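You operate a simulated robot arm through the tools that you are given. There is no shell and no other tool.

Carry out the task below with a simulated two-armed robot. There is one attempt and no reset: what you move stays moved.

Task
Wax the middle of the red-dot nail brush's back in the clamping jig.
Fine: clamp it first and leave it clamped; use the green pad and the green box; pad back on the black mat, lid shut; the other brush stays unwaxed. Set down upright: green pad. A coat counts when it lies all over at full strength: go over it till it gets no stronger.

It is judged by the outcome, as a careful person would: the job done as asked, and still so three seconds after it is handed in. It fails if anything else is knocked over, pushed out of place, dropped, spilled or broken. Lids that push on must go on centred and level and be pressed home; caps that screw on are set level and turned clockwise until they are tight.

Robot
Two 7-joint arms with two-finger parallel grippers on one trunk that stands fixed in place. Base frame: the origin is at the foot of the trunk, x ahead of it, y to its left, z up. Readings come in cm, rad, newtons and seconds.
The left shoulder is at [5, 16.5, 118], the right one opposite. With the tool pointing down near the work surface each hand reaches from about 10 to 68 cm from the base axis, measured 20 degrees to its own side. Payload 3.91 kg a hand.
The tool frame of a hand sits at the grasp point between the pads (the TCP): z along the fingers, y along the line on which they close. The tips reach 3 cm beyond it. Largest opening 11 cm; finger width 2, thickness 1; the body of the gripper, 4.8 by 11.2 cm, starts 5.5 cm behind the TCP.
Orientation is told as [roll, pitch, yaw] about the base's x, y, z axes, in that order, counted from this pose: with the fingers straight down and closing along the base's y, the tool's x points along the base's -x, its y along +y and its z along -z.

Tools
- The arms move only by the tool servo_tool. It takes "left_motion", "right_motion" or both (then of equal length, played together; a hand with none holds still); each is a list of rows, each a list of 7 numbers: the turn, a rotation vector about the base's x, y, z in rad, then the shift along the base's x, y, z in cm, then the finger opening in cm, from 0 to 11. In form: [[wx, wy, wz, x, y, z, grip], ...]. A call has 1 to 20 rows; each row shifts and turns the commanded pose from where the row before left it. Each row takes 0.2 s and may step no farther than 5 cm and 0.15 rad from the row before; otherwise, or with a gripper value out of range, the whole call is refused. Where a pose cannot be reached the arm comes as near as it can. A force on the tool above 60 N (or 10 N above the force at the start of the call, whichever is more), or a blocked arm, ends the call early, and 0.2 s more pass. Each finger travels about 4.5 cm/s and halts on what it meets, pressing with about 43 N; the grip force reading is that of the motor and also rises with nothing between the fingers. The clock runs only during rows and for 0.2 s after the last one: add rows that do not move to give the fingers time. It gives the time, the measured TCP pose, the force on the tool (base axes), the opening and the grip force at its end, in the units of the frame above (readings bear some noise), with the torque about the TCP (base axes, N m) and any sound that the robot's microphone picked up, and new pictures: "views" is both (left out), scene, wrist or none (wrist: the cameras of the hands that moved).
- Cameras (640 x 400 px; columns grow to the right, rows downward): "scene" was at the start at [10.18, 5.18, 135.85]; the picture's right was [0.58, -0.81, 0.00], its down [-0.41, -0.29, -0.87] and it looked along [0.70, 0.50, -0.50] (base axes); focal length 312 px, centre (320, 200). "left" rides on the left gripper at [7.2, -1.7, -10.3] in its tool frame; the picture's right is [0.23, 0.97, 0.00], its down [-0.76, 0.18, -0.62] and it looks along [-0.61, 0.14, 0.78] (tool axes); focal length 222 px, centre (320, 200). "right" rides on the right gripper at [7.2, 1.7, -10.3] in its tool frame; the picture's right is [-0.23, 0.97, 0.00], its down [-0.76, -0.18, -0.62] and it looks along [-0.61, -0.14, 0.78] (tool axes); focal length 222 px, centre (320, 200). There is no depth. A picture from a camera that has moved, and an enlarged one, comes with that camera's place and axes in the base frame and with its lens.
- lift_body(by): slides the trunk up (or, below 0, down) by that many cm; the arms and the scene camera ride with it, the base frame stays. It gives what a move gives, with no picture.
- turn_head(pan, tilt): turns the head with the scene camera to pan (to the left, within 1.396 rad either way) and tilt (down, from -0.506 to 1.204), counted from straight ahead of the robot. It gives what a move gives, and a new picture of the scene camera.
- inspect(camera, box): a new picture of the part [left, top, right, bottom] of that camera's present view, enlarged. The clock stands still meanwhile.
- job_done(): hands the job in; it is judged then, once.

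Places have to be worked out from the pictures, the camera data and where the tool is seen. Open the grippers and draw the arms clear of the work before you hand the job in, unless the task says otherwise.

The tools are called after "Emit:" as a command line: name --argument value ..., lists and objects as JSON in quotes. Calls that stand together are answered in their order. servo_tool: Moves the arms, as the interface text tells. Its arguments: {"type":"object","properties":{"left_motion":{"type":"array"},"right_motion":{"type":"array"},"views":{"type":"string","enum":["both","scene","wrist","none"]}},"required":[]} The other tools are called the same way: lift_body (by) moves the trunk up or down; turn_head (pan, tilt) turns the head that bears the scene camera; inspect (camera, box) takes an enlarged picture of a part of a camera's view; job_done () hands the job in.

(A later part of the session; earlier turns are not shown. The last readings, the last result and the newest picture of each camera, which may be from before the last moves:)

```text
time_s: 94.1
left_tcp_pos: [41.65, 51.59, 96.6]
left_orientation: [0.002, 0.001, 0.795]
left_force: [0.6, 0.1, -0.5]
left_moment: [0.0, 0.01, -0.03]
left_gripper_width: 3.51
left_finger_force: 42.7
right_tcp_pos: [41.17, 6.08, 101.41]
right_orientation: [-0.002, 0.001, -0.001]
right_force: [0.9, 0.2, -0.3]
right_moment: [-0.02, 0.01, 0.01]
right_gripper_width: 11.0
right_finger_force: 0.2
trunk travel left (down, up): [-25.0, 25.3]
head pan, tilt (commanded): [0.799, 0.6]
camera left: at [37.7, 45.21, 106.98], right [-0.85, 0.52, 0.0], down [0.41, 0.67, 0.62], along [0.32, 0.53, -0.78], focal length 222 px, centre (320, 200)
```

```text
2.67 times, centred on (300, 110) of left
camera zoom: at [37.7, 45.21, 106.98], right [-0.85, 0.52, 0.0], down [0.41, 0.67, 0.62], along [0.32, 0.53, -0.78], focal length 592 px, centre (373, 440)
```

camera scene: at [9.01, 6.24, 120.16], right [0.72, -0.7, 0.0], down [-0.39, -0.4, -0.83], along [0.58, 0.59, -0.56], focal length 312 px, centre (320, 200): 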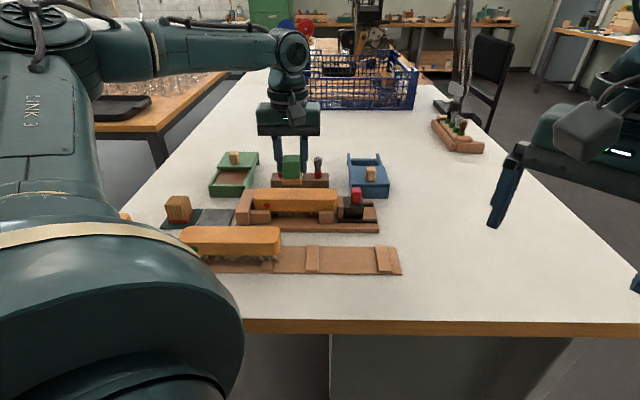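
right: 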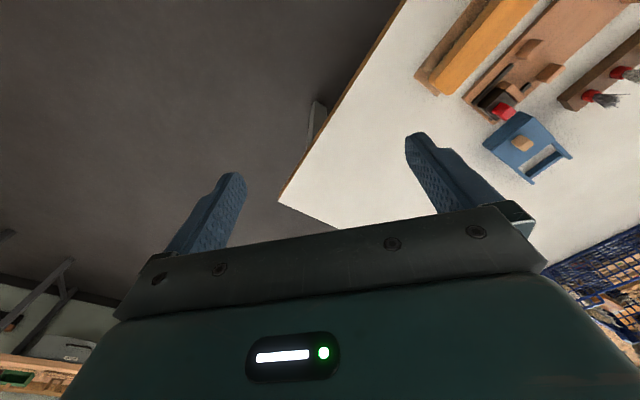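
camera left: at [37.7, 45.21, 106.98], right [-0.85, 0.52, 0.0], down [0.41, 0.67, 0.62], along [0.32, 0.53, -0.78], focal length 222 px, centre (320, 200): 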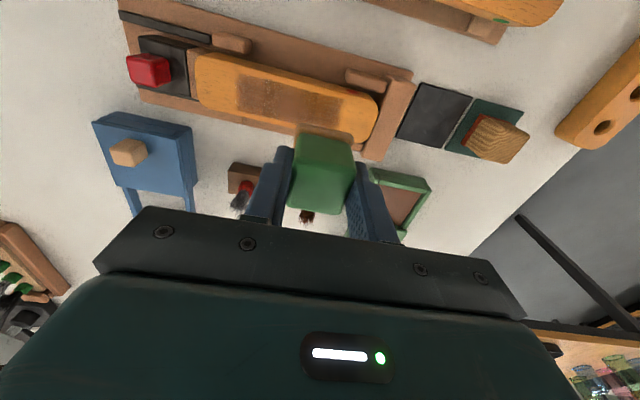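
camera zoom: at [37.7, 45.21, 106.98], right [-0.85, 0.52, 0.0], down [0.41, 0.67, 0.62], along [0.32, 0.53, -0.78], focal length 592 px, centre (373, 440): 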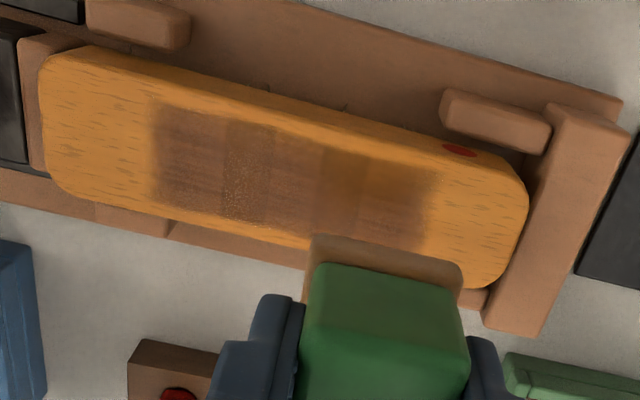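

The coat now shows clearly as a brown field in columns, but one column (left of centre) is weaker. I recentre and make another full pass.

Emit:
servo_tool --left_motion '[[0, 0, 0, 1.91, -2.365, 0, 2], [0, 0, 0, 1.91, -2.365, -1.0, 2], [0, 0, 0, 0, 0, -3, 2], [0, 0, 0, 0, 0, -2.7, 2], [0, 0, 0, 0, 0, -0.65, 2], [0, 0, 0, -0.365, 0.358, 0, 2], [0, 0, 0, -0.365, 0.358, 0, 2], [0, 0, 0, -0.365, 0.358, 0, 2], [0, 0, 0, -0.365, 0.358, 0, 2], [0, 0, 0, -0.365, 0.358, 0, 2], [0, 0, 0, -0.365, 0.358, 0, 2], [0, 0, 0, -0.365, 0.358, 0, 2], [0, 0, 0, -0.365, 0.358, 0, 2], [0, 0, 0, -0.365, 0.358, 0, 2], [0, 0, 0, -0.365, 0.358, 0, 2], [0, 0, 0, -0.365, 0.358, 0, 2], [0, 0, 0, -0.365, 0.358, 0, 2], [0, 0, 0, -0.2, 0.196, 0, 2], [0, 0, 0, 0, 0, 0, 2]]' --views "none"

Emit:
servo_tool --left_motion '[[0, 0, 0, 0, 0, 1.5, 2], [0, 0, 0, 0, 0, 3, 2], [0, 0, 0, 0, 0, 3, 2], [0, 0, 0, 0, 0, 0, 2]]' --views "none"

Emit:
inspect --camera "scene" --box '[250, 180, 345, 220]'

Emit:
inspect --camera "left" --box '[180, 40, 420, 180]'

```text
time_s: 98.1
left_tcp_pos: [40.71, 51.21, 89.36]
left_orientation: [0.002, 0.001, 0.796]
left_force: [0.1, 0.2, 0.7]
left_moment: [0.03, -0.02, -0.01]
left_gripper_width: 3.49
left_finger_force: 43.1
right_tcp_pos: [41.25, 6.07, 101.51]
right_orientation: [-0.003, 0.0, -0.002]
right_force: [0.3, -0.5, -0.3]
right_moment: [-0.01, -0.02, 0.01]
right_gripper_width: 11.01
right_finger_force: 0.0
trunk travel left (down, up): [-25.0, 25.3]
head pan, tilt (commanded): [0.799, 0.6]
```

```text
time_s: 99.1
left_tcp_pos: [40.58, 51.19, 96.81]
left_orientation: [0.002, 0.0, 0.797]
left_force: [0.1, -0.4, -0.6]
left_moment: [0.03, 0.02, -0.01]
left_gripper_width: 3.48
left_finger_force: 43.1
right_tcp_pos: [41.04, 6.15, 101.37]
right_orientation: [-0.002, -0.001, -0.001]
right_force: [1.1, 0.4, -0.2]
right_moment: [-0.02, 0.01, -0.05]
right_gripper_width: 10.99
right_finger_force: 0.0
trunk travel left (down, up): [-25.0, 25.3]
head pan, tilt (commanded): [0.799, 0.6]
```

```text
6.74 times, centred on (298, 200) of scene
camera zoom: at [8.99, 6.25, 120.16], right [0.72, -0.7, 0.0], down [-0.39, -0.41, -0.83], along [0.58, 0.59, -0.56], focal length 2098 px, centre (472, 200)
```

zoom: 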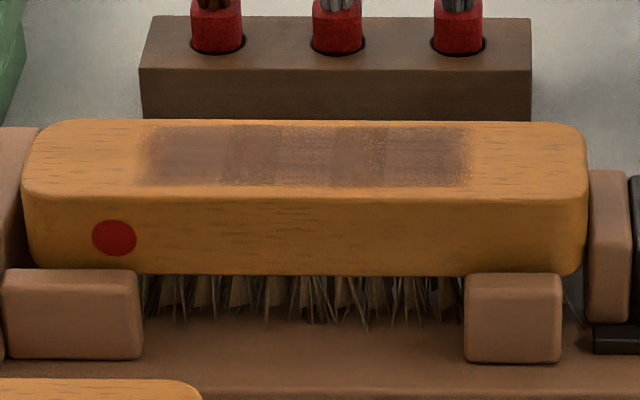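

```text
2.67 times, centred on (300, 110) of left
camera zoom: at [36.73, 44.85, 107.19], right [-0.85, 0.52, 0.0], down [0.41, 0.67, 0.62], along [0.32, 0.53, -0.78], focal length 592 px, centre (373, 440)
```

zoom: 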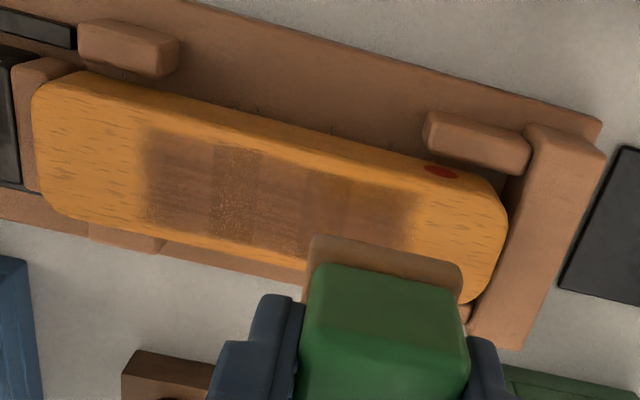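

The last pass was too light (under 1 N). I make another pass with the pad 0.15 cm lower for a firmer contact.

Emit:
servo_tool --left_motion '[[0, 0, 0, 2.445, -2.15, 0, 2], [0, 0, 0, 2.445, -2.15, -1.0, 2], [0, 0, 0, 0, 0, -3, 2], [0, 0, 0, 0, 0, -2.9, 2], [0, 0, 0, 0, 0, -0.8, 2], [0, 0, 0, -0.365, 0.358, 0, 2], [0, 0, 0, -0.365, 0.358, 0, 2], [0, 0, 0, -0.365, 0.358, 0, 2], [0, 0, 0, -0.365, 0.358, 0, 2], [0, 0, 0, -0.365, 0.358, 0, 2], [0, 0, 0, -0.365, 0.358, 0, 2], [0, 0, 0, -0.365, 0.358, 0, 2], [0, 0, 0, -0.365, 0.358, 0, 2], [0, 0, 0, -0.365, 0.358, 0, 2], [0, 0, 0, -0.365, 0.358, 0, 2], [0, 0, 0, -0.365, 0.358, 0, 2], [0, 0, 0, -0.365, 0.358, 0, 2], [0, 0, 0, -0.2, 0.196, 0, 2], [0, 0, 0, 0, 0, 0, 2]]' --views "none"

Emit:
servo_tool --left_motion '[[0, 0, 0, 0, 0, 1.5, 2], [0, 0, 0, 0, 0, 3, 2], [0, 0, 0, 0, 0, 3, 2], [0, 0, 0, 0, 0, 0, 2]]' --views "none"

Emit:
inspect --camera "scene" --box '[250, 180, 345, 220]'

Emit:
inspect --camera "left" --box '[180, 40, 420, 180]'

```text
time_s: 103.1
left_tcp_pos: [41.08, 51.4, 89.13]
left_orientation: [0.002, 0.001, 0.796]
left_force: [2.1, -3.5, 10.8]
left_moment: [-0.12, -0.2, -0.05]
left_gripper_width: 3.49
left_finger_force: 43.0
right_tcp_pos: [41.13, 6.01, 101.5]
right_orientation: [0.0, -0.001, -0.002]
right_force: [0.7, 1.0, -0.6]
right_moment: [0.03, 0.03, 0.0]
right_gripper_width: 11.0
right_finger_force: 0.0
trunk travel left (down, up): [-25.0, 25.3]
head pan, tilt (commanded): [0.799, 0.6]
```

```text
time_s: 104.1
left_tcp_pos: [41.34, 51.47, 96.77]
left_orientation: [0.001, 0.002, 0.795]
left_force: [-0.1, -0.4, -1.3]
left_moment: [-0.03, -0.03, 0.0]
left_gripper_width: 3.51
left_finger_force: 42.9
right_tcp_pos: [41.16, 6.12, 101.38]
right_orientation: [-0.001, 0.0, -0.002]
right_force: [0.2, -0.6, 0.6]
right_moment: [0.04, -0.03, 0.02]
right_gripper_width: 11.02
right_finger_force: 0.0
trunk travel left (down, up): [-25.0, 25.3]
head pan, tilt (commanded): [0.799, 0.6]
```

```text
6.74 times, centred on (298, 200) of scene
camera zoom: at [9.0, 6.25, 120.15], right [0.72, -0.7, 0.0], down [-0.39, -0.41, -0.83], along [0.58, 0.59, -0.57], focal length 2098 px, centre (472, 200)
```

zoom: 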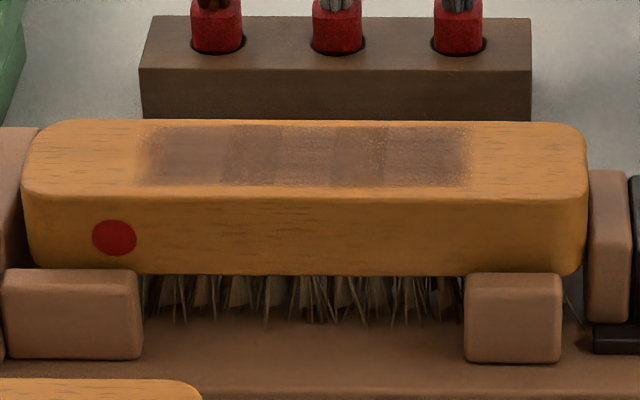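

```text
2.67 times, centred on (300, 110) of left
camera zoom: at [37.31, 45.09, 107.11], right [-0.85, 0.52, 0.0], down [0.41, 0.67, 0.62], along [0.32, 0.53, -0.78], focal length 592 px, centre (373, 440)
```

zoom: 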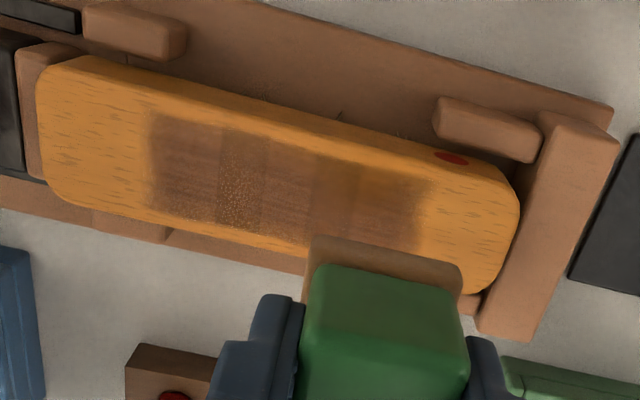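

Little change this time: the felt has turned lighter, so it is probably running out of wax. I go back for more wax.

Emit:
servo_tool --left_motion '[[0, 0, 0, -0.47, 4.5, 0, 2], [0, 0, 0, -0.47, 4.5, 0, 2], [0, 0, 0, -0.47, 4.5, 0, 2], [0, 0, 0, -0.47, 4.5, 0, 2], [0, 0, 0, 0, 0, -4, 2], [0, 0, 0, 0, 0, -4, 2], [0, 0, 0, 0, 0, 0, 2]]' --views "wrist"

Emit:
inspect --camera "scene" --box '[180, 130, 270, 205]'

```text
time_s: 105.7
left_tcp_pos: [39.39, 69.59, 88.8]
left_orientation: [0.001, -0.002, 0.796]
left_force: [0.5, -1.2, -1.2]
left_moment: [-0.02, 0.0, 0.0]
left_gripper_width: 3.5
left_finger_force: 42.8
right_tcp_pos: [41.16, 6.17, 101.53]
right_orientation: [-0.003, -0.001, -0.002]
right_force: [-0.8, 0.0, -0.1]
right_moment: [0.0, 0.0, -0.01]
right_gripper_width: 10.98
right_finger_force: 0.1
trunk travel left (down, up): [-25.0, 25.3]
head pan, tilt (commanded): [0.799, 0.6]
camera left: at [35.48, 63.3, 99.07], right [-0.85, 0.52, 0.0], down [0.41, 0.67, 0.62], along [0.32, 0.53, -0.78], focal length 222 px, centre (320, 200)
```

left: 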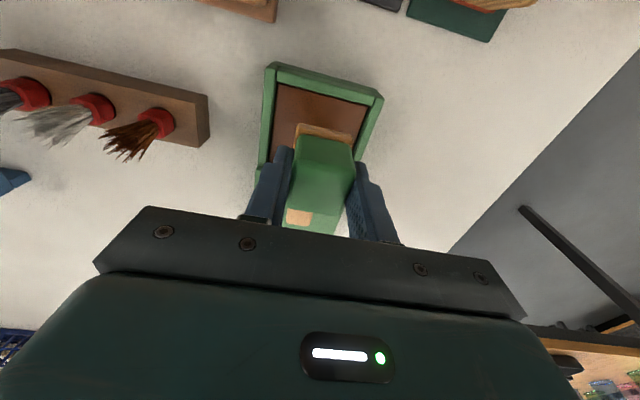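

```text
5.33 times, centred on (225, 168) of scene
camera zoom: at [9.0, 6.25, 120.16], right [0.72, -0.7, 0.0], down [-0.39, -0.41, -0.83], along [0.58, 0.59, -0.56], focal length 1661 px, centre (827, 373)
```

zoom: 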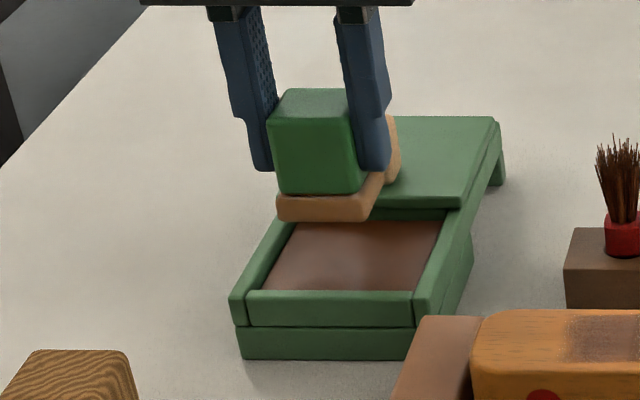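

I dip again: lower to the wax with light pressure, rub a little and lift.

Emit:
servo_tool --left_motion '[[0, 0, 0, 0, 0, -1.5, 2], [0, 0, 0, 0, 0, -1.0, 2], [0, 0, 0, 0, 0, -0.4, 2], [0, 0, 0, 0, 0, -0.15, 2], [0, 0, 0, 0.25, -0.25, 0, 2], [0, 0, 0, -0.25, 0.25, 0, 2], [0, 0, 0, -0.25, 0.25, 0, 2], [0, 0, 0, 0.25, -0.25, 0, 2], [0, 0, 0, 0.2, 0.2, 0, 2], [0, 0, 0, -0.2, -0.2, 0, 2], [0, 0, 0, 0, 0, 0, 2]]' --views "none"

Emit:
inspect --camera "left" --box '[220, 60, 420, 220]'

```text
time_s: 108.1
left_tcp_pos: [39.21, 69.33, 85.77]
left_orientation: [0.004, -0.003, 0.795]
left_force: [2.4, 5.6, 14.0]
left_moment: [0.21, -0.08, 0.05]
left_gripper_width: 3.49
left_finger_force: 43.5
right_tcp_pos: [41.24, 6.04, 101.5]
right_orientation: [-0.001, 0.0, -0.001]
right_force: [0.5, 0.4, -0.7]
right_moment: [0.01, 0.01, 0.01]
right_gripper_width: 11.01
right_finger_force: 0.0
trunk travel left (down, up): [-25.0, 25.3]
head pan, tilt (commanded): [0.799, 0.6]
```

```text
2.50 times, centred on (320, 140) of left
camera zoom: at [35.25, 63.05, 96.09], right [-0.85, 0.52, 0.0], down [0.4, 0.67, 0.63], along [0.32, 0.54, -0.78], focal length 555 px, centre (320, 350)
```

zoom: 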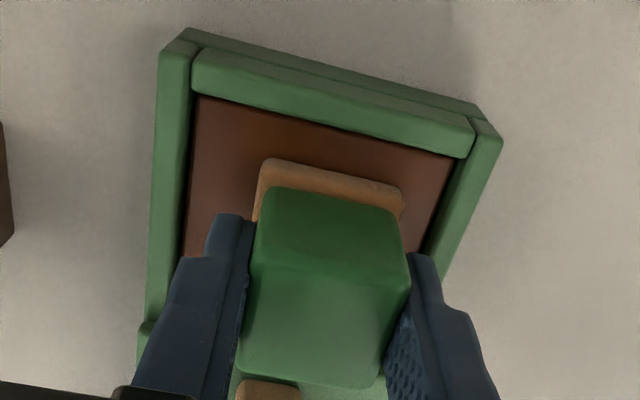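

Pad reloaded. I lift and return above the clamp end of the zone.

Emit:
servo_tool --left_motion '[[0, 0, 0, 0, 0, 2, 2], [0, 0, 0, 0, 0, 4, 2], [0, 0, 0, 0, 0, 4.9, 2], [0, 0, 0, 1.22, -4.52, 0, 2], [0, 0, 0, 1.22, -4.52, 0, 2], [0, 0, 0, 1.22, -4.52, 0, 2], [0, 0, 0, 1.22, -4.52, 0, 2], [0, 0, 0, 1.22, -4.52, 0, 2], [0, 0, 0, 0, 0, -3, 2], [0, 0, 0, 0, 0, -3, 2], [0, 0, 0, 0, 0, -0.8, 2], [0, 0, 0, 0, 0, 0, 2]]' --views "none"

```text
time_s: 110.7
left_tcp_pos: [45.08, 46.9, 89.8]
left_orientation: [0.002, 0.0, 0.796]
left_force: [-0.3, 0.1, 0.0]
left_moment: [-0.01, 0.01, 0.0]
left_gripper_width: 3.5
left_finger_force: 42.8
right_tcp_pos: [41.13, 6.05, 101.5]
right_orientation: [-0.002, 0.0, -0.002]
right_force: [-0.8, 0.1, 0.7]
right_moment: [0.01, 0.0, -0.02]
right_gripper_width: 11.01
right_finger_force: 0.0
trunk travel left (down, up): [-25.0, 25.3]
head pan, tilt (commanded): [0.799, 0.6]
```

Emit:
servo_tool --left_motion '[[0, 0, 0, 0.35, -0.07, 0, 2], [0, 0, 0, 0, 0, -0.65, 2], [0, 0, 0, 0, 0, 0, 2], [0, 0, 0, -0.35, 0.343, 0, 2], [0, 0, 0, -0.35, 0.343, 0, 2], [0, 0, 0, -0.35, 0.343, 0, 2], [0, 0, 0, -0.35, 0.343, 0, 2], [0, 0, 0, -0.35, 0.343, 0, 2], [0, 0, 0, -0.35, 0.343, 0, 2], [0, 0, 0, -0.35, 0.343, 0, 2], [0, 0, 0, -0.35, 0.343, 0, 2], [0, 0, 0, -0.35, 0.343, 0, 2], [0, 0, 0, -0.35, 0.343, 0, 2], [0, 0, 0, -0.35, 0.343, 0, 2], [0, 0, 0, -0.35, 0.343, 0, 2], [0, 0, 0, -0.35, 0.343, 0, 2], [0, 0, 0, 0, 0, 0, 2]]' --views "none"

Emit:
servo_tool --left_motion '[[0, 0, 0, 0, 0, 1.5, 2], [0, 0, 0, 0, 0, 3, 2], [0, 0, 0, 0, 0, 3, 2], [0, 0, 0, 0, 0, 0, 2]]' --views "none"

Emit:
inspect --camera "scene" --box '[250, 180, 345, 220]'

Emit:
inspect --camera "left" --box '[180, 40, 420, 180]'

```text
time_s: 114.3
left_tcp_pos: [41.06, 51.07, 89.23]
left_orientation: [0.0, -0.002, 0.793]
left_force: [3.7, -5.4, 16.4]
left_moment: [-0.26, -0.19, 0.01]
left_gripper_width: 3.51
left_finger_force: 43.3
right_tcp_pos: [41.04, 5.98, 101.52]
right_orientation: [0.001, 0.001, -0.001]
right_force: [-0.4, -0.4, -0.1]
right_moment: [0.0, 0.0, -0.01]
right_gripper_width: 11.0
right_finger_force: 0.1
trunk travel left (down, up): [-25.0, 25.3]
head pan, tilt (commanded): [0.799, 0.6]
```

```text
time_s: 115.3
left_tcp_pos: [40.95, 51.32, 96.63]
left_orientation: [0.002, 0.002, 0.795]
left_force: [-0.5, -0.7, 0.1]
left_moment: [0.02, -0.04, 0.02]
left_gripper_width: 3.49
left_finger_force: 42.7
right_tcp_pos: [41.14, 5.97, 101.44]
right_orientation: [0.0, 0.0, -0.003]
right_force: [0.0, -0.1, -0.4]
right_moment: [-0.01, 0.02, -0.01]
right_gripper_width: 10.98
right_finger_force: 0.0
trunk travel left (down, up): [-25.0, 25.3]
head pan, tilt (commanded): [0.799, 0.6]
```

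```text
6.74 times, centred on (298, 200) of scene
camera zoom: at [8.99, 6.25, 120.15], right [0.72, -0.7, 0.0], down [-0.39, -0.41, -0.82], along [0.58, 0.59, -0.57], focal length 2098 px, centre (472, 200)
```

zoom: 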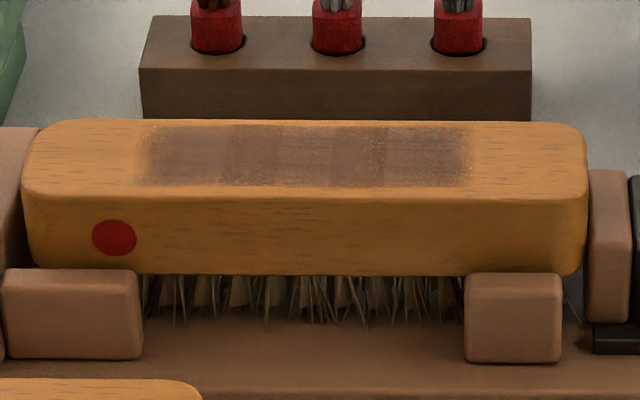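

```text
2.67 times, centred on (300, 110) of left
camera zoom: at [37.1, 44.89, 107.04], right [-0.85, 0.52, 0.0], down [0.41, 0.67, 0.62], along [0.32, 0.53, -0.78], focal length 592 px, centre (373, 440)
```

zoom: 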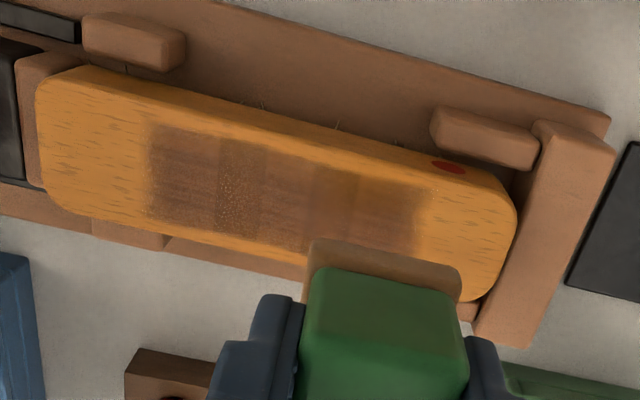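

It looks almost the same as before. I move the hand aside for a clear view and compare the columns closely, especially the fainter one.

Emit:
servo_tool --left_motion '[[0, 0, 0, 2.1, 2.14, 0, 2], [0, 0, 0, 2.1, 2.14, 0, 2], [0, 0, 0, 0, 0, 0, 2]]' --views "none"

Emit:
inspect --camera "left" --box '[210, 0, 410, 125]'

Emit:
inspect --camera "scene" --box '[262, 190, 332, 216]'

```text
time_s: 116.1
left_tcp_pos: [45.25, 55.54, 96.61]
left_orientation: [0.001, 0.0, 0.796]
left_force: [-0.1, 0.0, -0.9]
left_moment: [0.01, 0.01, -0.01]
left_gripper_width: 3.53
left_finger_force: 43.5
right_tcp_pos: [41.17, 6.14, 101.46]
right_orientation: [0.0, 0.001, -0.003]
right_force: [0.6, 1.1, 0.2]
right_moment: [0.02, -0.04, 0.0]
right_gripper_width: 11.01
right_finger_force: 0.1
trunk travel left (down, up): [-25.0, 25.3]
head pan, tilt (commanded): [0.799, 0.6]
```

```text
3.20 times, centred on (310, 62) of left
camera zoom: at [41.28, 49.28, 107.01], right [-0.85, 0.52, 0.0], down [0.41, 0.67, 0.62], along [0.32, 0.53, -0.78], focal length 711 px, centre (352, 640)
```

zoom: 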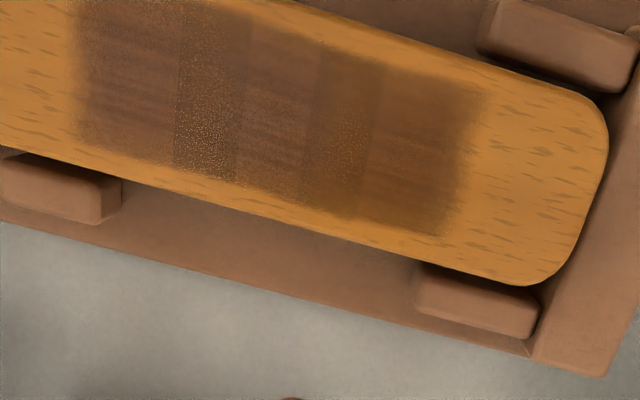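

```text
9.14 times, centred on (297, 203) of scene
camera zoom: at [9.0, 6.25, 120.16], right [0.72, -0.7, 0.0], down [-0.39, -0.41, -0.83], along [0.58, 0.59, -0.56], focal length 2848 px, centre (530, 173)
```

zoom: 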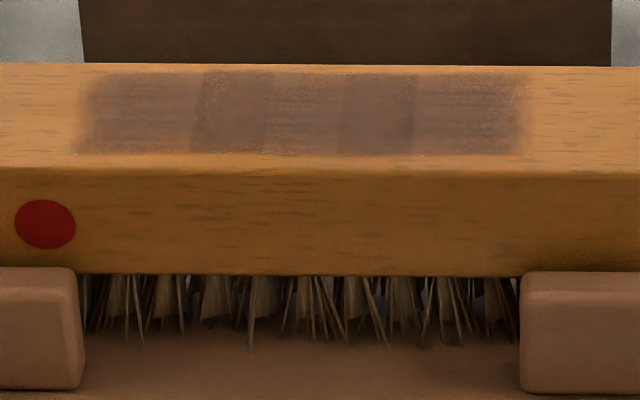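

The film seems to be three overlapping patches over the middle (darker where they overlap). To see whether it still gets stronger I make another firm full pass over all of it and compare from the same scene camera.

Emit:
servo_tool --left_motion '[[0, 0, 0, 0.31, -4.5, 0, 2], [0, 0, 0, 0.31, -4.5, 0, 2], [0, 0, 0, 0, 0, -3, 2], [0, 0, 0, 0, 0, -3, 2], [0, 0, 0, 0, 0, -1.45, 2], [0, 0, 0, -0.367, 0.36, 0, 2], [0, 0, 0, -0.367, 0.36, 0, 2], [0, 0, 0, -0.367, 0.36, 0, 2], [0, 0, 0, -0.367, 0.36, 0, 2], [0, 0, 0, -0.367, 0.36, 0, 2], [0, 0, 0, -0.367, 0.36, 0, 2], [0, 0, 0, -0.367, 0.36, 0, 2], [0, 0, 0, -0.367, 0.36, 0, 2], [0, 0, 0, -0.367, 0.36, 0, 2], [0, 0, 0, -0.367, 0.36, 0, 2], [0, 0, 0, -0.367, 0.36, 0, 2], [0, 0, 0, -0.367, 0.36, 0, 2], [0, 0, 0, -0.367, 0.36, 0, 2], [0, 0, 0, -0.367, 0.36, 0, 2], [0, 0, 0, 0, 0, 0, 2]]' --views "none"

Emit:
servo_tool --left_motion '[[0, 0, 0, 0, 0, 1.5, 2], [0, 0, 0, 0, 0, 3, 2], [0, 0, 0, 0, 0, 3, 2], [0, 0, 0, 2.1, 2.14, 0, 2], [0, 0, 0, 2.1, 2.14, 0, 2], [0, 0, 0, 0, 0, 0, 2]]' --views "none"

Emit:
inspect --camera "scene" --box '[262, 190, 332, 216]'

Emit:
inspect --camera "left" --box '[210, 0, 410, 125]'

```text
time_s: 120.3
left_tcp_pos: [40.53, 51.5, 89.24]
left_orientation: [0.002, 0.0, 0.796]
left_force: [3.5, -4.2, 11.1]
left_moment: [-0.14, -0.2, -0.04]
left_gripper_width: 3.51
left_finger_force: 43.1
right_tcp_pos: [41.13, 5.88, 101.32]
right_orientation: [0.0, -0.001, -0.002]
right_force: [-0.5, -0.1, -0.3]
right_moment: [0.03, 0.01, -0.03]
right_gripper_width: 11.02
right_finger_force: 0.2
trunk travel left (down, up): [-25.0, 25.3]
head pan, tilt (commanded): [0.799, 0.6]
```

```text
time_s: 121.7
left_tcp_pos: [44.95, 55.94, 96.61]
left_orientation: [0.002, 0.0, 0.797]
left_force: [0.1, 0.4, -1.0]
left_moment: [0.01, 0.01, -0.01]
left_gripper_width: 3.5
left_finger_force: 43.1
right_tcp_pos: [41.28, 6.09, 101.46]
right_orientation: [0.0, 0.001, -0.003]
right_force: [-0.6, -0.3, 0.6]
right_moment: [0.0, -0.03, 0.06]
right_gripper_width: 10.99
right_finger_force: 0.0
trunk travel left (down, up): [-25.0, 25.3]
head pan, tilt (commanded): [0.799, 0.6]
```

```text
9.14 times, centred on (297, 203) of scene
camera zoom: at [9.0, 6.24, 120.16], right [0.72, -0.7, 0.0], down [-0.39, -0.41, -0.83], along [0.58, 0.59, -0.56], focal length 2848 px, centre (530, 173)
```

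zoom: 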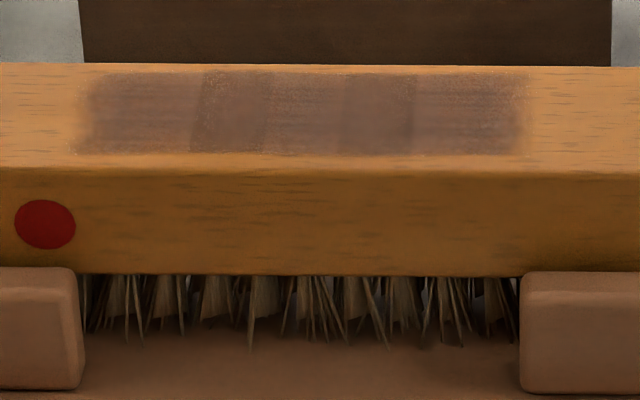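

```text
3.20 times, centred on (310, 62) of left
camera zoom: at [41.04, 49.51, 106.95], right [-0.85, 0.52, 0.0], down [0.41, 0.67, 0.62], along [0.32, 0.53, -0.78], focal length 711 px, centre (352, 640)
```

zoom: 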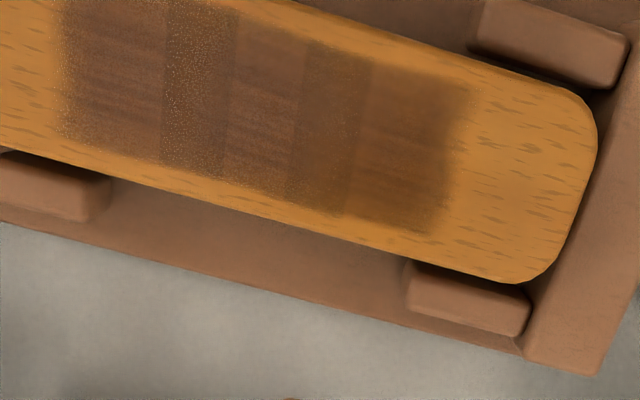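

Nearly the same strength as before. To be sure it is full and even, I make two more passes, one shifted to the near side and one to the far side.

Emit:
servo_tool --left_motion '[[0, 0, 0, -0.1, -4.75, 0, 2], [0, 0, 0, 0.0, -4.7, 0, 2], [0, 0, 0, 0, 0, -3, 2], [0, 0, 0, 0, 0, -3, 2], [0, 0, 0, 0, 0, -1.45, 2], [0, 0, 0, -0.35, 0.343, 0, 2], [0, 0, 0, -0.35, 0.343, 0, 2], [0, 0, 0, -0.35, 0.343, 0, 2], [0, 0, 0, -0.35, 0.343, 0, 2], [0, 0, 0, -0.35, 0.343, 0, 2], [0, 0, 0, -0.35, 0.343, 0, 2], [0, 0, 0, -0.35, 0.343, 0, 2], [0, 0, 0, -0.35, 0.343, 0, 2], [0, 0, 0, -0.35, 0.343, 0, 2], [0, 0, 0, -0.35, 0.343, 0, 2], [0, 0, 0, -0.35, 0.343, 0, 2], [0, 0, 0, -0.35, 0.343, 0, 2], [0, 0, 0, -0.35, 0.343, 0, 2], [0, 0, 0, 0, 0, 0, 2]]' --views "none"

Emit:
servo_tool --left_motion '[[0, 0, 0, 0, 0, 0.8, 2], [0, 0, 0, 2.27, -2.23, 0, 2], [0, 0, 0, 2.27, -2.23, 0, 2], [0, 0, 0, 0.5, 0.51, 0, 2], [0, 0, 0, 0, 0, -0.8, 2], [0, 0, 0, -0.35, 0.343, 0, 2], [0, 0, 0, -0.35, 0.343, 0, 2], [0, 0, 0, -0.35, 0.343, 0, 2], [0, 0, 0, -0.35, 0.343, 0, 2], [0, 0, 0, -0.35, 0.343, 0, 2], [0, 0, 0, -0.35, 0.343, 0, 2], [0, 0, 0, -0.35, 0.343, 0, 2], [0, 0, 0, -0.35, 0.343, 0, 2], [0, 0, 0, -0.35, 0.343, 0, 2], [0, 0, 0, -0.35, 0.343, 0, 2], [0, 0, 0, -0.35, 0.343, 0, 2], [0, 0, 0, -0.35, 0.343, 0, 2], [0, 0, 0, -0.35, 0.343, 0, 2], [0, 0, 0, 0, 0, 0, 2]]' --views "none"

Emit:
servo_tool --left_motion '[[0, 0, 0, 0, 0, 1.5, 2], [0, 0, 0, 0, 0, 3, 2], [0, 0, 0, 0, 0, 3, 2], [0, 0, 0, 2.1, 2.14, 0, 2], [0, 0, 0, 2.1, 2.14, 0, 2], [0, 0, 0, 0, 0, 0, 2]]' --views "none"

Emit:
inspect --camera "scene" --box '[262, 190, 332, 216]'

Emit:
inspect --camera "left" --box '[210, 0, 410, 125]'

```text
time_s: 125.7
left_tcp_pos: [40.19, 50.78, 89.21]
left_orientation: [0.001, 0.0, 0.795]
left_force: [1.8, -1.9, 6.1]
left_moment: [-0.03, -0.16, -0.04]
left_gripper_width: 3.52
left_finger_force: 42.8
right_tcp_pos: [41.14, 6.0, 101.5]
right_orientation: [0.001, 0.0, -0.001]
right_force: [0.3, 0.5, 0.1]
right_moment: [0.0, -0.02, -0.03]
right_gripper_width: 10.98
right_finger_force: 0.1
trunk travel left (down, up): [-25.0, 25.3]
head pan, tilt (commanded): [0.799, 0.6]
```

```text
time_s: 129.7
left_tcp_pos: [40.58, 51.15, 89.17]
left_orientation: [0.002, 0.001, 0.795]
left_force: [0.3, 0.1, 1.4]
left_moment: [-0.01, -0.06, -0.02]
left_gripper_width: 3.51
left_finger_force: 43.7
right_tcp_pos: [41.11, 5.96, 101.4]
right_orientation: [-0.001, 0.001, -0.002]
right_force: [0.5, -0.6, -0.2]
right_moment: [0.03, -0.01, -0.03]
right_gripper_width: 11.02
right_finger_force: 0.0
trunk travel left (down, up): [-25.0, 25.3]
head pan, tilt (commanded): [0.799, 0.6]
```

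```text
time_s: 131.1
left_tcp_pos: [45.03, 55.51, 96.82]
left_orientation: [0.002, -0.001, 0.795]
left_force: [-0.6, 0.4, 0.1]
left_moment: [-0.01, 0.01, 0.01]
left_gripper_width: 3.48
left_finger_force: 43.2
right_tcp_pos: [41.15, 6.03, 101.4]
right_orientation: [-0.001, 0.001, -0.002]
right_force: [-0.1, 0.2, -0.2]
right_moment: [0.02, 0.0, -0.02]
right_gripper_width: 11.02
right_finger_force: 0.1
trunk travel left (down, up): [-25.0, 25.3]
head pan, tilt (commanded): [0.799, 0.6]
```

```text
9.14 times, centred on (297, 203) of scene
camera zoom: at [9.0, 6.24, 120.16], right [0.72, -0.7, 0.0], down [-0.39, -0.41, -0.83], along [0.58, 0.59, -0.56], focal length 2848 px, centre (530, 173)
```

zoom: 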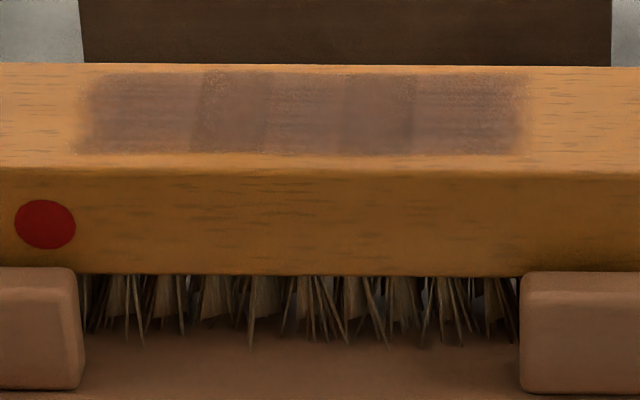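

```text
3.20 times, centred on (310, 62) of left
camera zoom: at [41.06, 49.15, 107.21], right [-0.85, 0.52, 0.0], down [0.41, 0.67, 0.62], along [0.32, 0.53, -0.78], focal length 711 px, centre (352, 640)
```

zoom: 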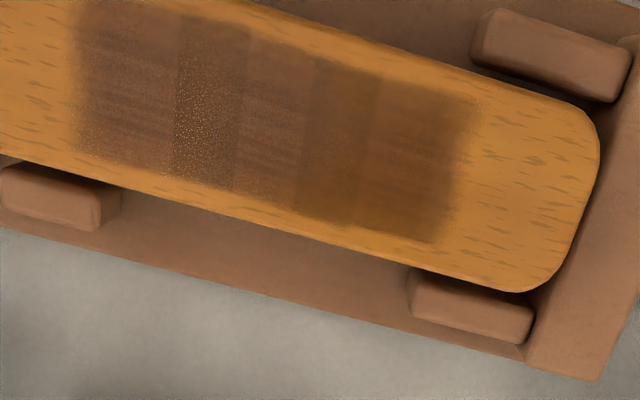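

The film now looks even and unchanged. As a last check I reload the pad once more and make two firm passes, to be certain it cannot get any stronger.

Emit:
servo_tool --left_motion '[[0, 0, 0, -1.4, 3.5, 0, 2], [0, 0, 0, -1.4, 3.5, 0, 2], [0, 0, 0, -1.4, 3.5, 0, 2], [0, 0, 0, -1.4, 3.5, 0, 2], [0, 0, 0, 0, 0, -4, 2], [0, 0, 0, 0, 0, -4, 2], [0, 0, 0, 0, 0, -2.2, 2], [0, 0, 0, 0, 0, -0.6, 2], [0, 0, 0, 0, 0, -0.2, 2], [0, 0, 0, 0.25, -0.25, 0, 2], [0, 0, 0, -0.25, 0.25, 0, 2], [0, 0, 0, -0.25, 0.25, 0, 2], [0, 0, 0, 0.25, -0.25, 0, 2], [0, 0, 0, 0.2, 0.2, 0, 2], [0, 0, 0, -0.2, -0.2, 0, 2], [0, 0, 0, 0, 0, 0, 2]]' --views "wrist"

```text
time_s: 134.5
left_tcp_pos: [39.12, 69.51, 85.71]
left_orientation: [0.001, 0.0, 0.796]
left_force: [2.0, 1.0, 5.6]
left_moment: [0.03, -0.09, 0.03]
left_gripper_width: 3.48
left_finger_force: 43.1
right_tcp_pos: [41.13, 6.02, 101.48]
right_orientation: [0.0, 0.0, -0.002]
right_force: [-0.7, 0.4, -0.6]
right_moment: [-0.01, 0.0, 0.03]
right_gripper_width: 11.0
right_finger_force: 0.1
trunk travel left (down, up): [-25.0, 25.3]
head pan, tilt (commanded): [0.799, 0.6]
camera left: at [35.44, 63.18, 96.05], right [-0.85, 0.52, 0.0], down [0.41, 0.67, 0.62], along [0.32, 0.53, -0.78], focal length 222 px, centre (320, 200)
```

left: 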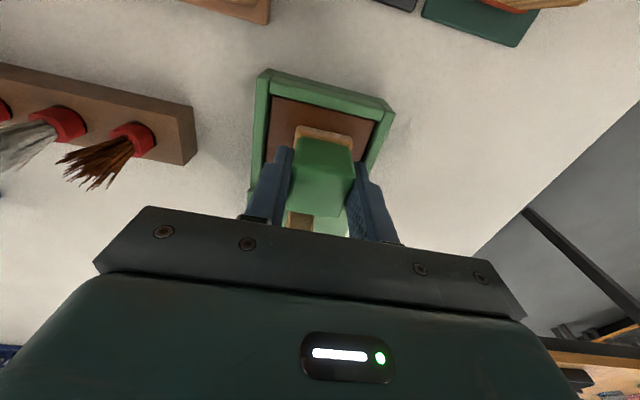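

Emit:
servo_tool --left_motion '[[0, 0, 0, 0, 0, 2, 2], [0, 0, 0, 0, 0, 4, 2], [0, 0, 0, 0, 0, 5, 2], [0, 0, 0, 1.26, -4.52, 0, 2], [0, 0, 0, 1.26, -4.52, 0, 2], [0, 0, 0, 1.26, -4.52, 0, 2], [0, 0, 0, 1.26, -4.52, 0, 2], [0, 0, 0, 1.26, -4.52, 0, 2], [0, 0, 0, 0, 0, -3, 2], [0, 0, 0, 0, 0, -3, 2], [0, 0, 0, 0, 0, -1.2, 2], [0, 0, 0, 0, 0, 0, 2]]' --views "none"

```text
time_s: 137.1
left_tcp_pos: [45.71, 47.02, 89.42]
left_orientation: [0.003, 0.0, 0.795]
left_force: [-0.1, 0.1, -1.0]
left_moment: [0.04, -0.02, 0.03]
left_gripper_width: 3.48
left_finger_force: 43.2
right_tcp_pos: [41.23, 6.05, 101.53]
right_orientation: [-0.002, 0.0, -0.002]
right_force: [0.1, 0.5, -0.3]
right_moment: [-0.01, -0.01, -0.01]
right_gripper_width: 11.02
right_finger_force: 0.1
trunk travel left (down, up): [-25.0, 25.3]
head pan, tilt (commanded): [0.799, 0.6]
```

Emit:
servo_tool --left_motion '[[0, 0, 0, -0.14, -0.14, -0.35, 2], [0, 0, 0, 0, 0, -0.1, 2], [0, 0, 0, -0.35, 0.343, 0, 2], [0, 0, 0, -0.35, 0.343, 0, 2], [0, 0, 0, -0.35, 0.343, 0, 2], [0, 0, 0, -0.35, 0.343, 0, 2], [0, 0, 0, -0.35, 0.343, 0, 2], [0, 0, 0, -0.35, 0.343, 0, 2], [0, 0, 0, -0.35, 0.343, 0, 2], [0, 0, 0, -0.35, 0.343, 0, 2], [0, 0, 0, -0.35, 0.343, 0, 2], [0, 0, 0, -0.35, 0.343, 0, 2], [0, 0, 0, -0.35, 0.343, 0, 2], [0, 0, 0, -0.35, 0.343, 0, 2], [0, 0, 0, -0.35, 0.343, 0, 2], [0, 0, 0, 0, 0, 0, 2]]' --views "none"

Emit:
servo_tool --left_motion '[[0, 0, 0, 0, 0, 0.8, 2], [0, 0, 0, 2.27, -2.23, 0, 2], [0, 0, 0, 2.27, -2.23, 0, 2], [0, 0, 0, 0, 0, -0.8, 2], [0, 0, 0, 0, 0, -0.05, 2], [0, 0, 0, -0.35, 0.343, 0, 2], [0, 0, 0, -0.35, 0.343, 0, 2], [0, 0, 0, -0.35, 0.343, 0, 2], [0, 0, 0, -0.35, 0.343, 0, 2], [0, 0, 0, -0.35, 0.343, 0, 2], [0, 0, 0, -0.35, 0.343, 0, 2], [0, 0, 0, -0.35, 0.343, 0, 2], [0, 0, 0, -0.35, 0.343, 0, 2], [0, 0, 0, -0.35, 0.343, 0, 2], [0, 0, 0, -0.35, 0.343, 0, 2], [0, 0, 0, -0.35, 0.343, 0, 2], [0, 0, 0, -0.35, 0.343, 0, 2], [0, 0, 0, -0.35, 0.343, 0, 2], [0, 0, 0, 0, 0, 0, 2]]' --views "none"

Emit:
servo_tool --left_motion '[[0, 0, 0, 0, 0, 1.5, 2], [0, 0, 0, 0, 0, 3, 2], [0, 0, 0, 0, 0, 3, 2], [0, 0, 0, 2.1, 2.14, 0, 2], [0, 0, 0, 2.1, 2.14, 0, 2], [0, 0, 0, 0, 0, 0, 2]]' --views "none"

Emit:
inspect --camera "scene" --box '[262, 190, 332, 216]'

Emit:
inspect --camera "left" --box '[210, 0, 410, 125]'

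Emit:
inspect --camera "scene" --box '[230, 160, 400, 240]'

```text
time_s: 140.5
left_tcp_pos: [40.95, 51.14, 89.18]
left_orientation: [0.001, -0.002, 0.795]
left_force: [3.9, -5.1, 15.0]
left_moment: [-0.2, -0.19, -0.04]
left_gripper_width: 3.53
left_finger_force: 43.5
right_tcp_pos: [41.06, 6.03, 101.39]
right_orientation: [0.001, 0.0, -0.001]
right_force: [0.2, -0.6, -0.8]
right_moment: [0.01, -0.02, -0.03]
right_gripper_width: 11.02
right_finger_force: 0.0
trunk travel left (down, up): [-25.0, 25.3]
head pan, tilt (commanded): [0.799, 0.6]
```

```text
time_s: 144.5
left_tcp_pos: [40.85, 51.18, 89.2]
left_orientation: [0.001, -0.002, 0.796]
left_force: [4.8, -4.3, 18.1]
left_moment: [-0.19, -0.23, -0.02]
left_gripper_width: 3.5
left_finger_force: 43.2
right_tcp_pos: [41.11, 5.98, 101.4]
right_orientation: [0.003, 0.0, -0.002]
right_force: [0.1, 0.4, -0.1]
right_moment: [0.0, -0.01, 0.01]
right_gripper_width: 10.99
right_finger_force: 0.1
trunk travel left (down, up): [-25.0, 25.3]
head pan, tilt (commanded): [0.799, 0.6]
```

```text
time_s: 145.9
left_tcp_pos: [45.11, 55.65, 96.46]
left_orientation: [0.002, 0.001, 0.794]
left_force: [-1.2, -0.2, -0.6]
left_moment: [-0.02, -0.01, -0.01]
left_gripper_width: 3.5
left_finger_force: 42.9
right_tcp_pos: [41.17, 6.09, 101.47]
right_orientation: [-0.001, 0.001, -0.001]
right_force: [0.4, -0.3, 0.0]
right_moment: [0.02, 0.0, -0.02]
right_gripper_width: 10.99
right_finger_force: 0.1
trunk travel left (down, up): [-25.0, 25.3]
head pan, tilt (commanded): [0.799, 0.6]
```

```text
9.14 times, centred on (297, 203) of scene
camera zoom: at [9.0, 6.25, 120.16], right [0.72, -0.7, 0.0], down [-0.39, -0.41, -0.83], along [0.58, 0.59, -0.56], focal length 2848 px, centre (530, 173)
```

zoom: 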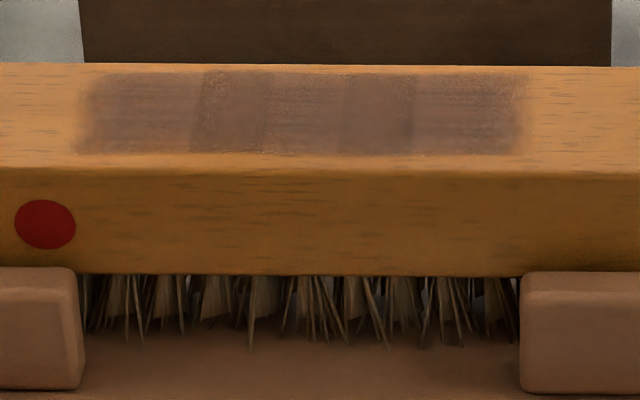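

```text
3.20 times, centred on (310, 62) of left
camera zoom: at [41.24, 49.36, 106.87], right [-0.85, 0.52, 0.0], down [0.41, 0.67, 0.62], along [0.32, 0.53, -0.78], focal length 711 px, centre (352, 640)
```

zoom: 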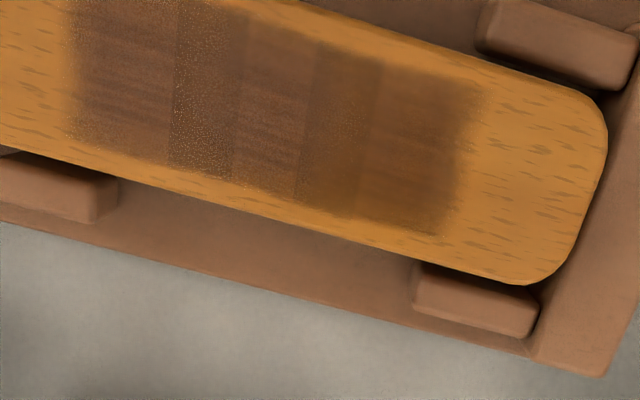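

```text
3.76 times, centred on (315, 200) of scene
camera zoom: at [9.0, 6.25, 120.16], right [0.72, -0.7, 0.0], down [-0.39, -0.41, -0.83], along [0.58, 0.59, -0.56], focal length 1172 px, centre (339, 200)
```

zoom: 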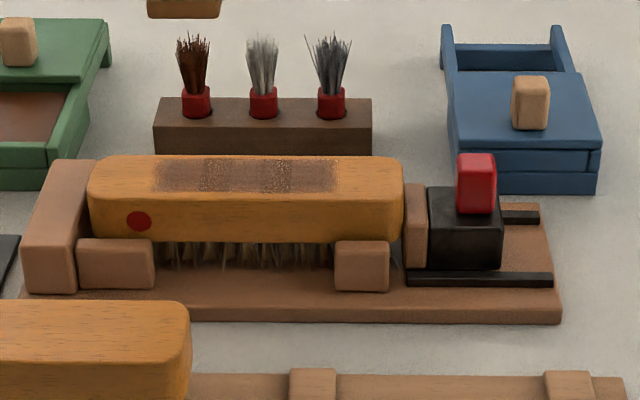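

The coat no longer changes, so it is at full strength, centred, and the clamp is still tight. I carry the pad back above its place on the black mat.

Emit:
servo_tool --left_motion '[[0, 0, 0, -3.72, 1.285, 0, 2], [0, 0, 0, -3.72, 1.285, 0, 2], [0, 0, 0, -3.72, 1.285, 0, 2], [0, 0, 0, -3.71, 1.285, 0, 2], [0, 0, 0, 0, 0, -4, 2], [0, 0, 0, 0, 0, -4, 2], [0, 0, 0, 0, 0, 0, 2]]' --views "wrist"

Emit:
inspect --camera "left" --box '[220, 60, 420, 220]'

Emit:
inspect --camera "scene" --box '[150, 145, 250, 235]'

```text
time_s: 147.5
left_tcp_pos: [32.17, 59.76, 87.75]
left_orientation: [0.002, 0.0, 0.795]
left_force: [-0.5, -0.2, 0.0]
left_moment: [-0.02, -0.01, 0.03]
left_gripper_width: 3.48
left_finger_force: 43.1
left hand out of reach, approached as far as the arm can: row 4
right_tcp_pos: [41.1, 6.06, 101.43]
right_orientation: [-0.003, 0.0, -0.002]
right_force: [-0.4, 0.3, -0.3]
right_moment: [-0.01, 0.01, 0.04]
right_gripper_width: 11.01
right_finger_force: 0.0
trunk travel left (down, up): [-25.0, 25.3]
head pan, tilt (commanded): [0.799, 0.6]
camera left: at [28.36, 53.44, 98.1], right [-0.85, 0.52, 0.0], down [0.41, 0.67, 0.62], along [0.32, 0.53, -0.78], focal length 222 px, centre (320, 200)
```

left: 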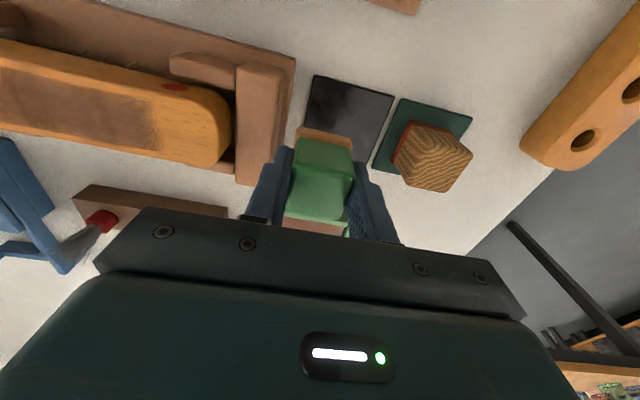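

```text
2.50 times, centred on (320, 140) of left
camera zoom: at [28.36, 53.44, 98.1], right [-0.85, 0.52, 0.0], down [0.41, 0.67, 0.62], along [0.32, 0.53, -0.78], focal length 555 px, centre (320, 350)
```

zoom: 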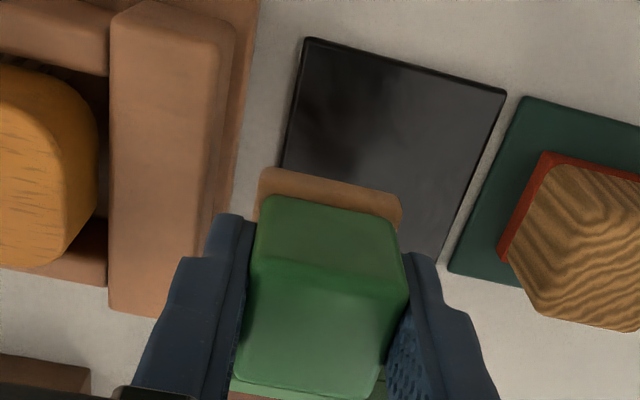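

```text
4.44 times, centred on (200, 190) of scene
camera zoom: at [9.0, 6.25, 120.16], right [0.72, -0.7, 0.0], down [-0.39, -0.41, -0.83], along [0.58, 0.59, -0.56], focal length 1384 px, centre (853, 244)
```

zoom: 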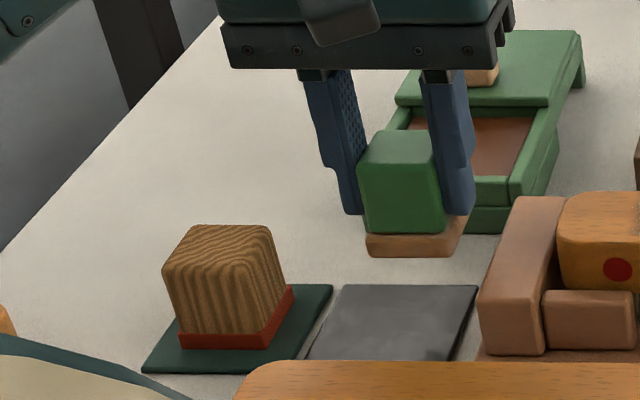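

The arm stopped a little short of the mat. I move the remaining 2 cm at this height and check.

Emit:
servo_tool --left_motion '[[0, 0, 0, -0.97, 0.51, 0, 2], [0, 0, 0, -0.97, 0.51, 0, 2], [0, 0, 0, 0, 0, 0, 2]]' --views "wrist"

Emit:
inspect --camera "left" --box '[220, 60, 420, 220]'

Emit:
inspect --camera "scene" --box '[150, 145, 250, 235]'

```text
time_s: 148.3
left_tcp_pos: [30.32, 60.77, 87.7]
left_orientation: [0.002, -0.001, 0.796]
left_force: [-0.5, 0.5, -1.1]
left_moment: [-0.01, -0.03, -0.02]
left_gripper_width: 3.52
left_finger_force: 43.2
right_tcp_pos: [41.15, 6.16, 101.48]
right_orientation: [-0.001, 0.001, -0.002]
right_force: [0.5, -0.3, 0.7]
right_moment: [0.01, 0.03, 0.01]
right_gripper_width: 11.02
right_finger_force: 0.2
trunk travel left (down, up): [-25.0, 25.3]
head pan, tilt (commanded): [0.799, 0.6]
camera left: at [26.45, 54.45, 98.09], right [-0.85, 0.52, 0.0], down [0.41, 0.67, 0.62], along [0.32, 0.53, -0.78], focal length 222 px, centre (320, 200)
```

left: 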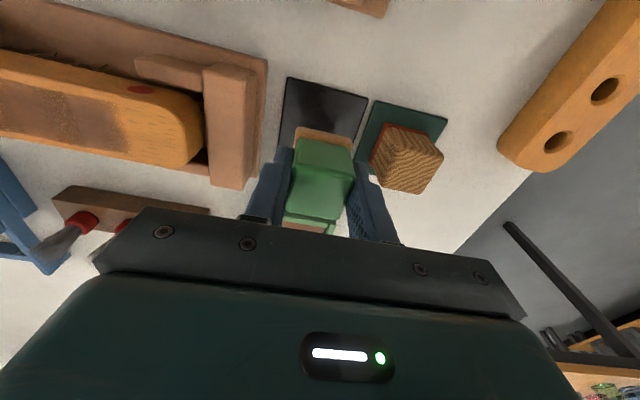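

```text
2.50 times, centred on (320, 140) of left
camera zoom: at [26.45, 54.45, 98.09], right [-0.85, 0.52, 0.0], down [0.41, 0.67, 0.62], along [0.32, 0.53, -0.78], focal length 555 px, centre (320, 350)
```

zoom: 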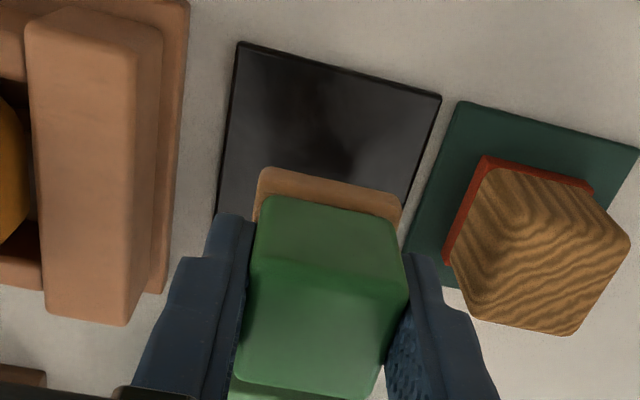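

```text
4.44 times, centred on (200, 190) of scene
camera zoom: at [8.99, 6.25, 120.16], right [0.72, -0.7, 0.0], down [-0.39, -0.41, -0.83], along [0.58, 0.59, -0.56], focal length 1384 px, centre (853, 244)
```

zoom: 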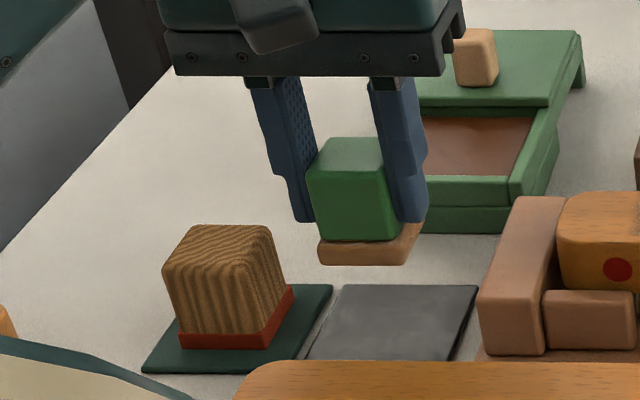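

The pad is above its original spot. I lower it with small final steps until it touches the mat.

Emit:
servo_tool --left_motion '[[0, 0, 0, -0.05, 0.02, -1.5, 2], [0, 0, 0, 0, 0, -1.5, 2], [0, 0, 0, 0, 0, -0.7, 2], [0, 0, 0, 0, 0, -0.2, 2], [0, 0, 0, 0, 0, 0, 2]]' --views "none"

Emit:
servo_tool --left_motion '[[0, 0, 0, 0, 0, -0.2, 2], [0, 0, 0, 0, 0, -0.1, 2], [0, 0, 0, 0, 0, 0, 2]]' --views "none"

```text
time_s: 149.5
left_tcp_pos: [30.3, 60.76, 83.69]
left_orientation: [0.002, 0.0, 0.797]
left_force: [-0.8, -0.3, -1.6]
left_moment: [-0.02, -0.01, 0.01]
left_gripper_width: 3.51
left_finger_force: 43.1
right_tcp_pos: [41.11, 6.01, 101.46]
right_orientation: [-0.001, 0.002, -0.002]
right_force: [0.3, -0.2, -0.3]
right_moment: [0.01, 0.03, 0.01]
right_gripper_width: 11.02
right_finger_force: 0.0
trunk travel left (down, up): [-25.0, 25.3]
head pan, tilt (commanded): [0.799, 0.6]
```

```text
time_s: 150.3
left_tcp_pos: [30.2, 60.83, 83.52]
left_orientation: [0.001, 0.0, 0.795]
left_force: [0.6, -0.1, -0.8]
left_moment: [-0.03, 0.01, -0.02]
left_gripper_width: 3.48
left_finger_force: 42.7
right_tcp_pos: [41.29, 6.14, 101.35]
right_orientation: [-0.003, -0.001, -0.001]
right_force: [-0.6, 0.5, -0.2]
right_moment: [0.04, 0.01, 0.02]
right_gripper_width: 11.02
right_finger_force: 0.1
trunk travel left (down, up): [-25.0, 25.3]
head pan, tilt (commanded): [0.799, 0.6]
```

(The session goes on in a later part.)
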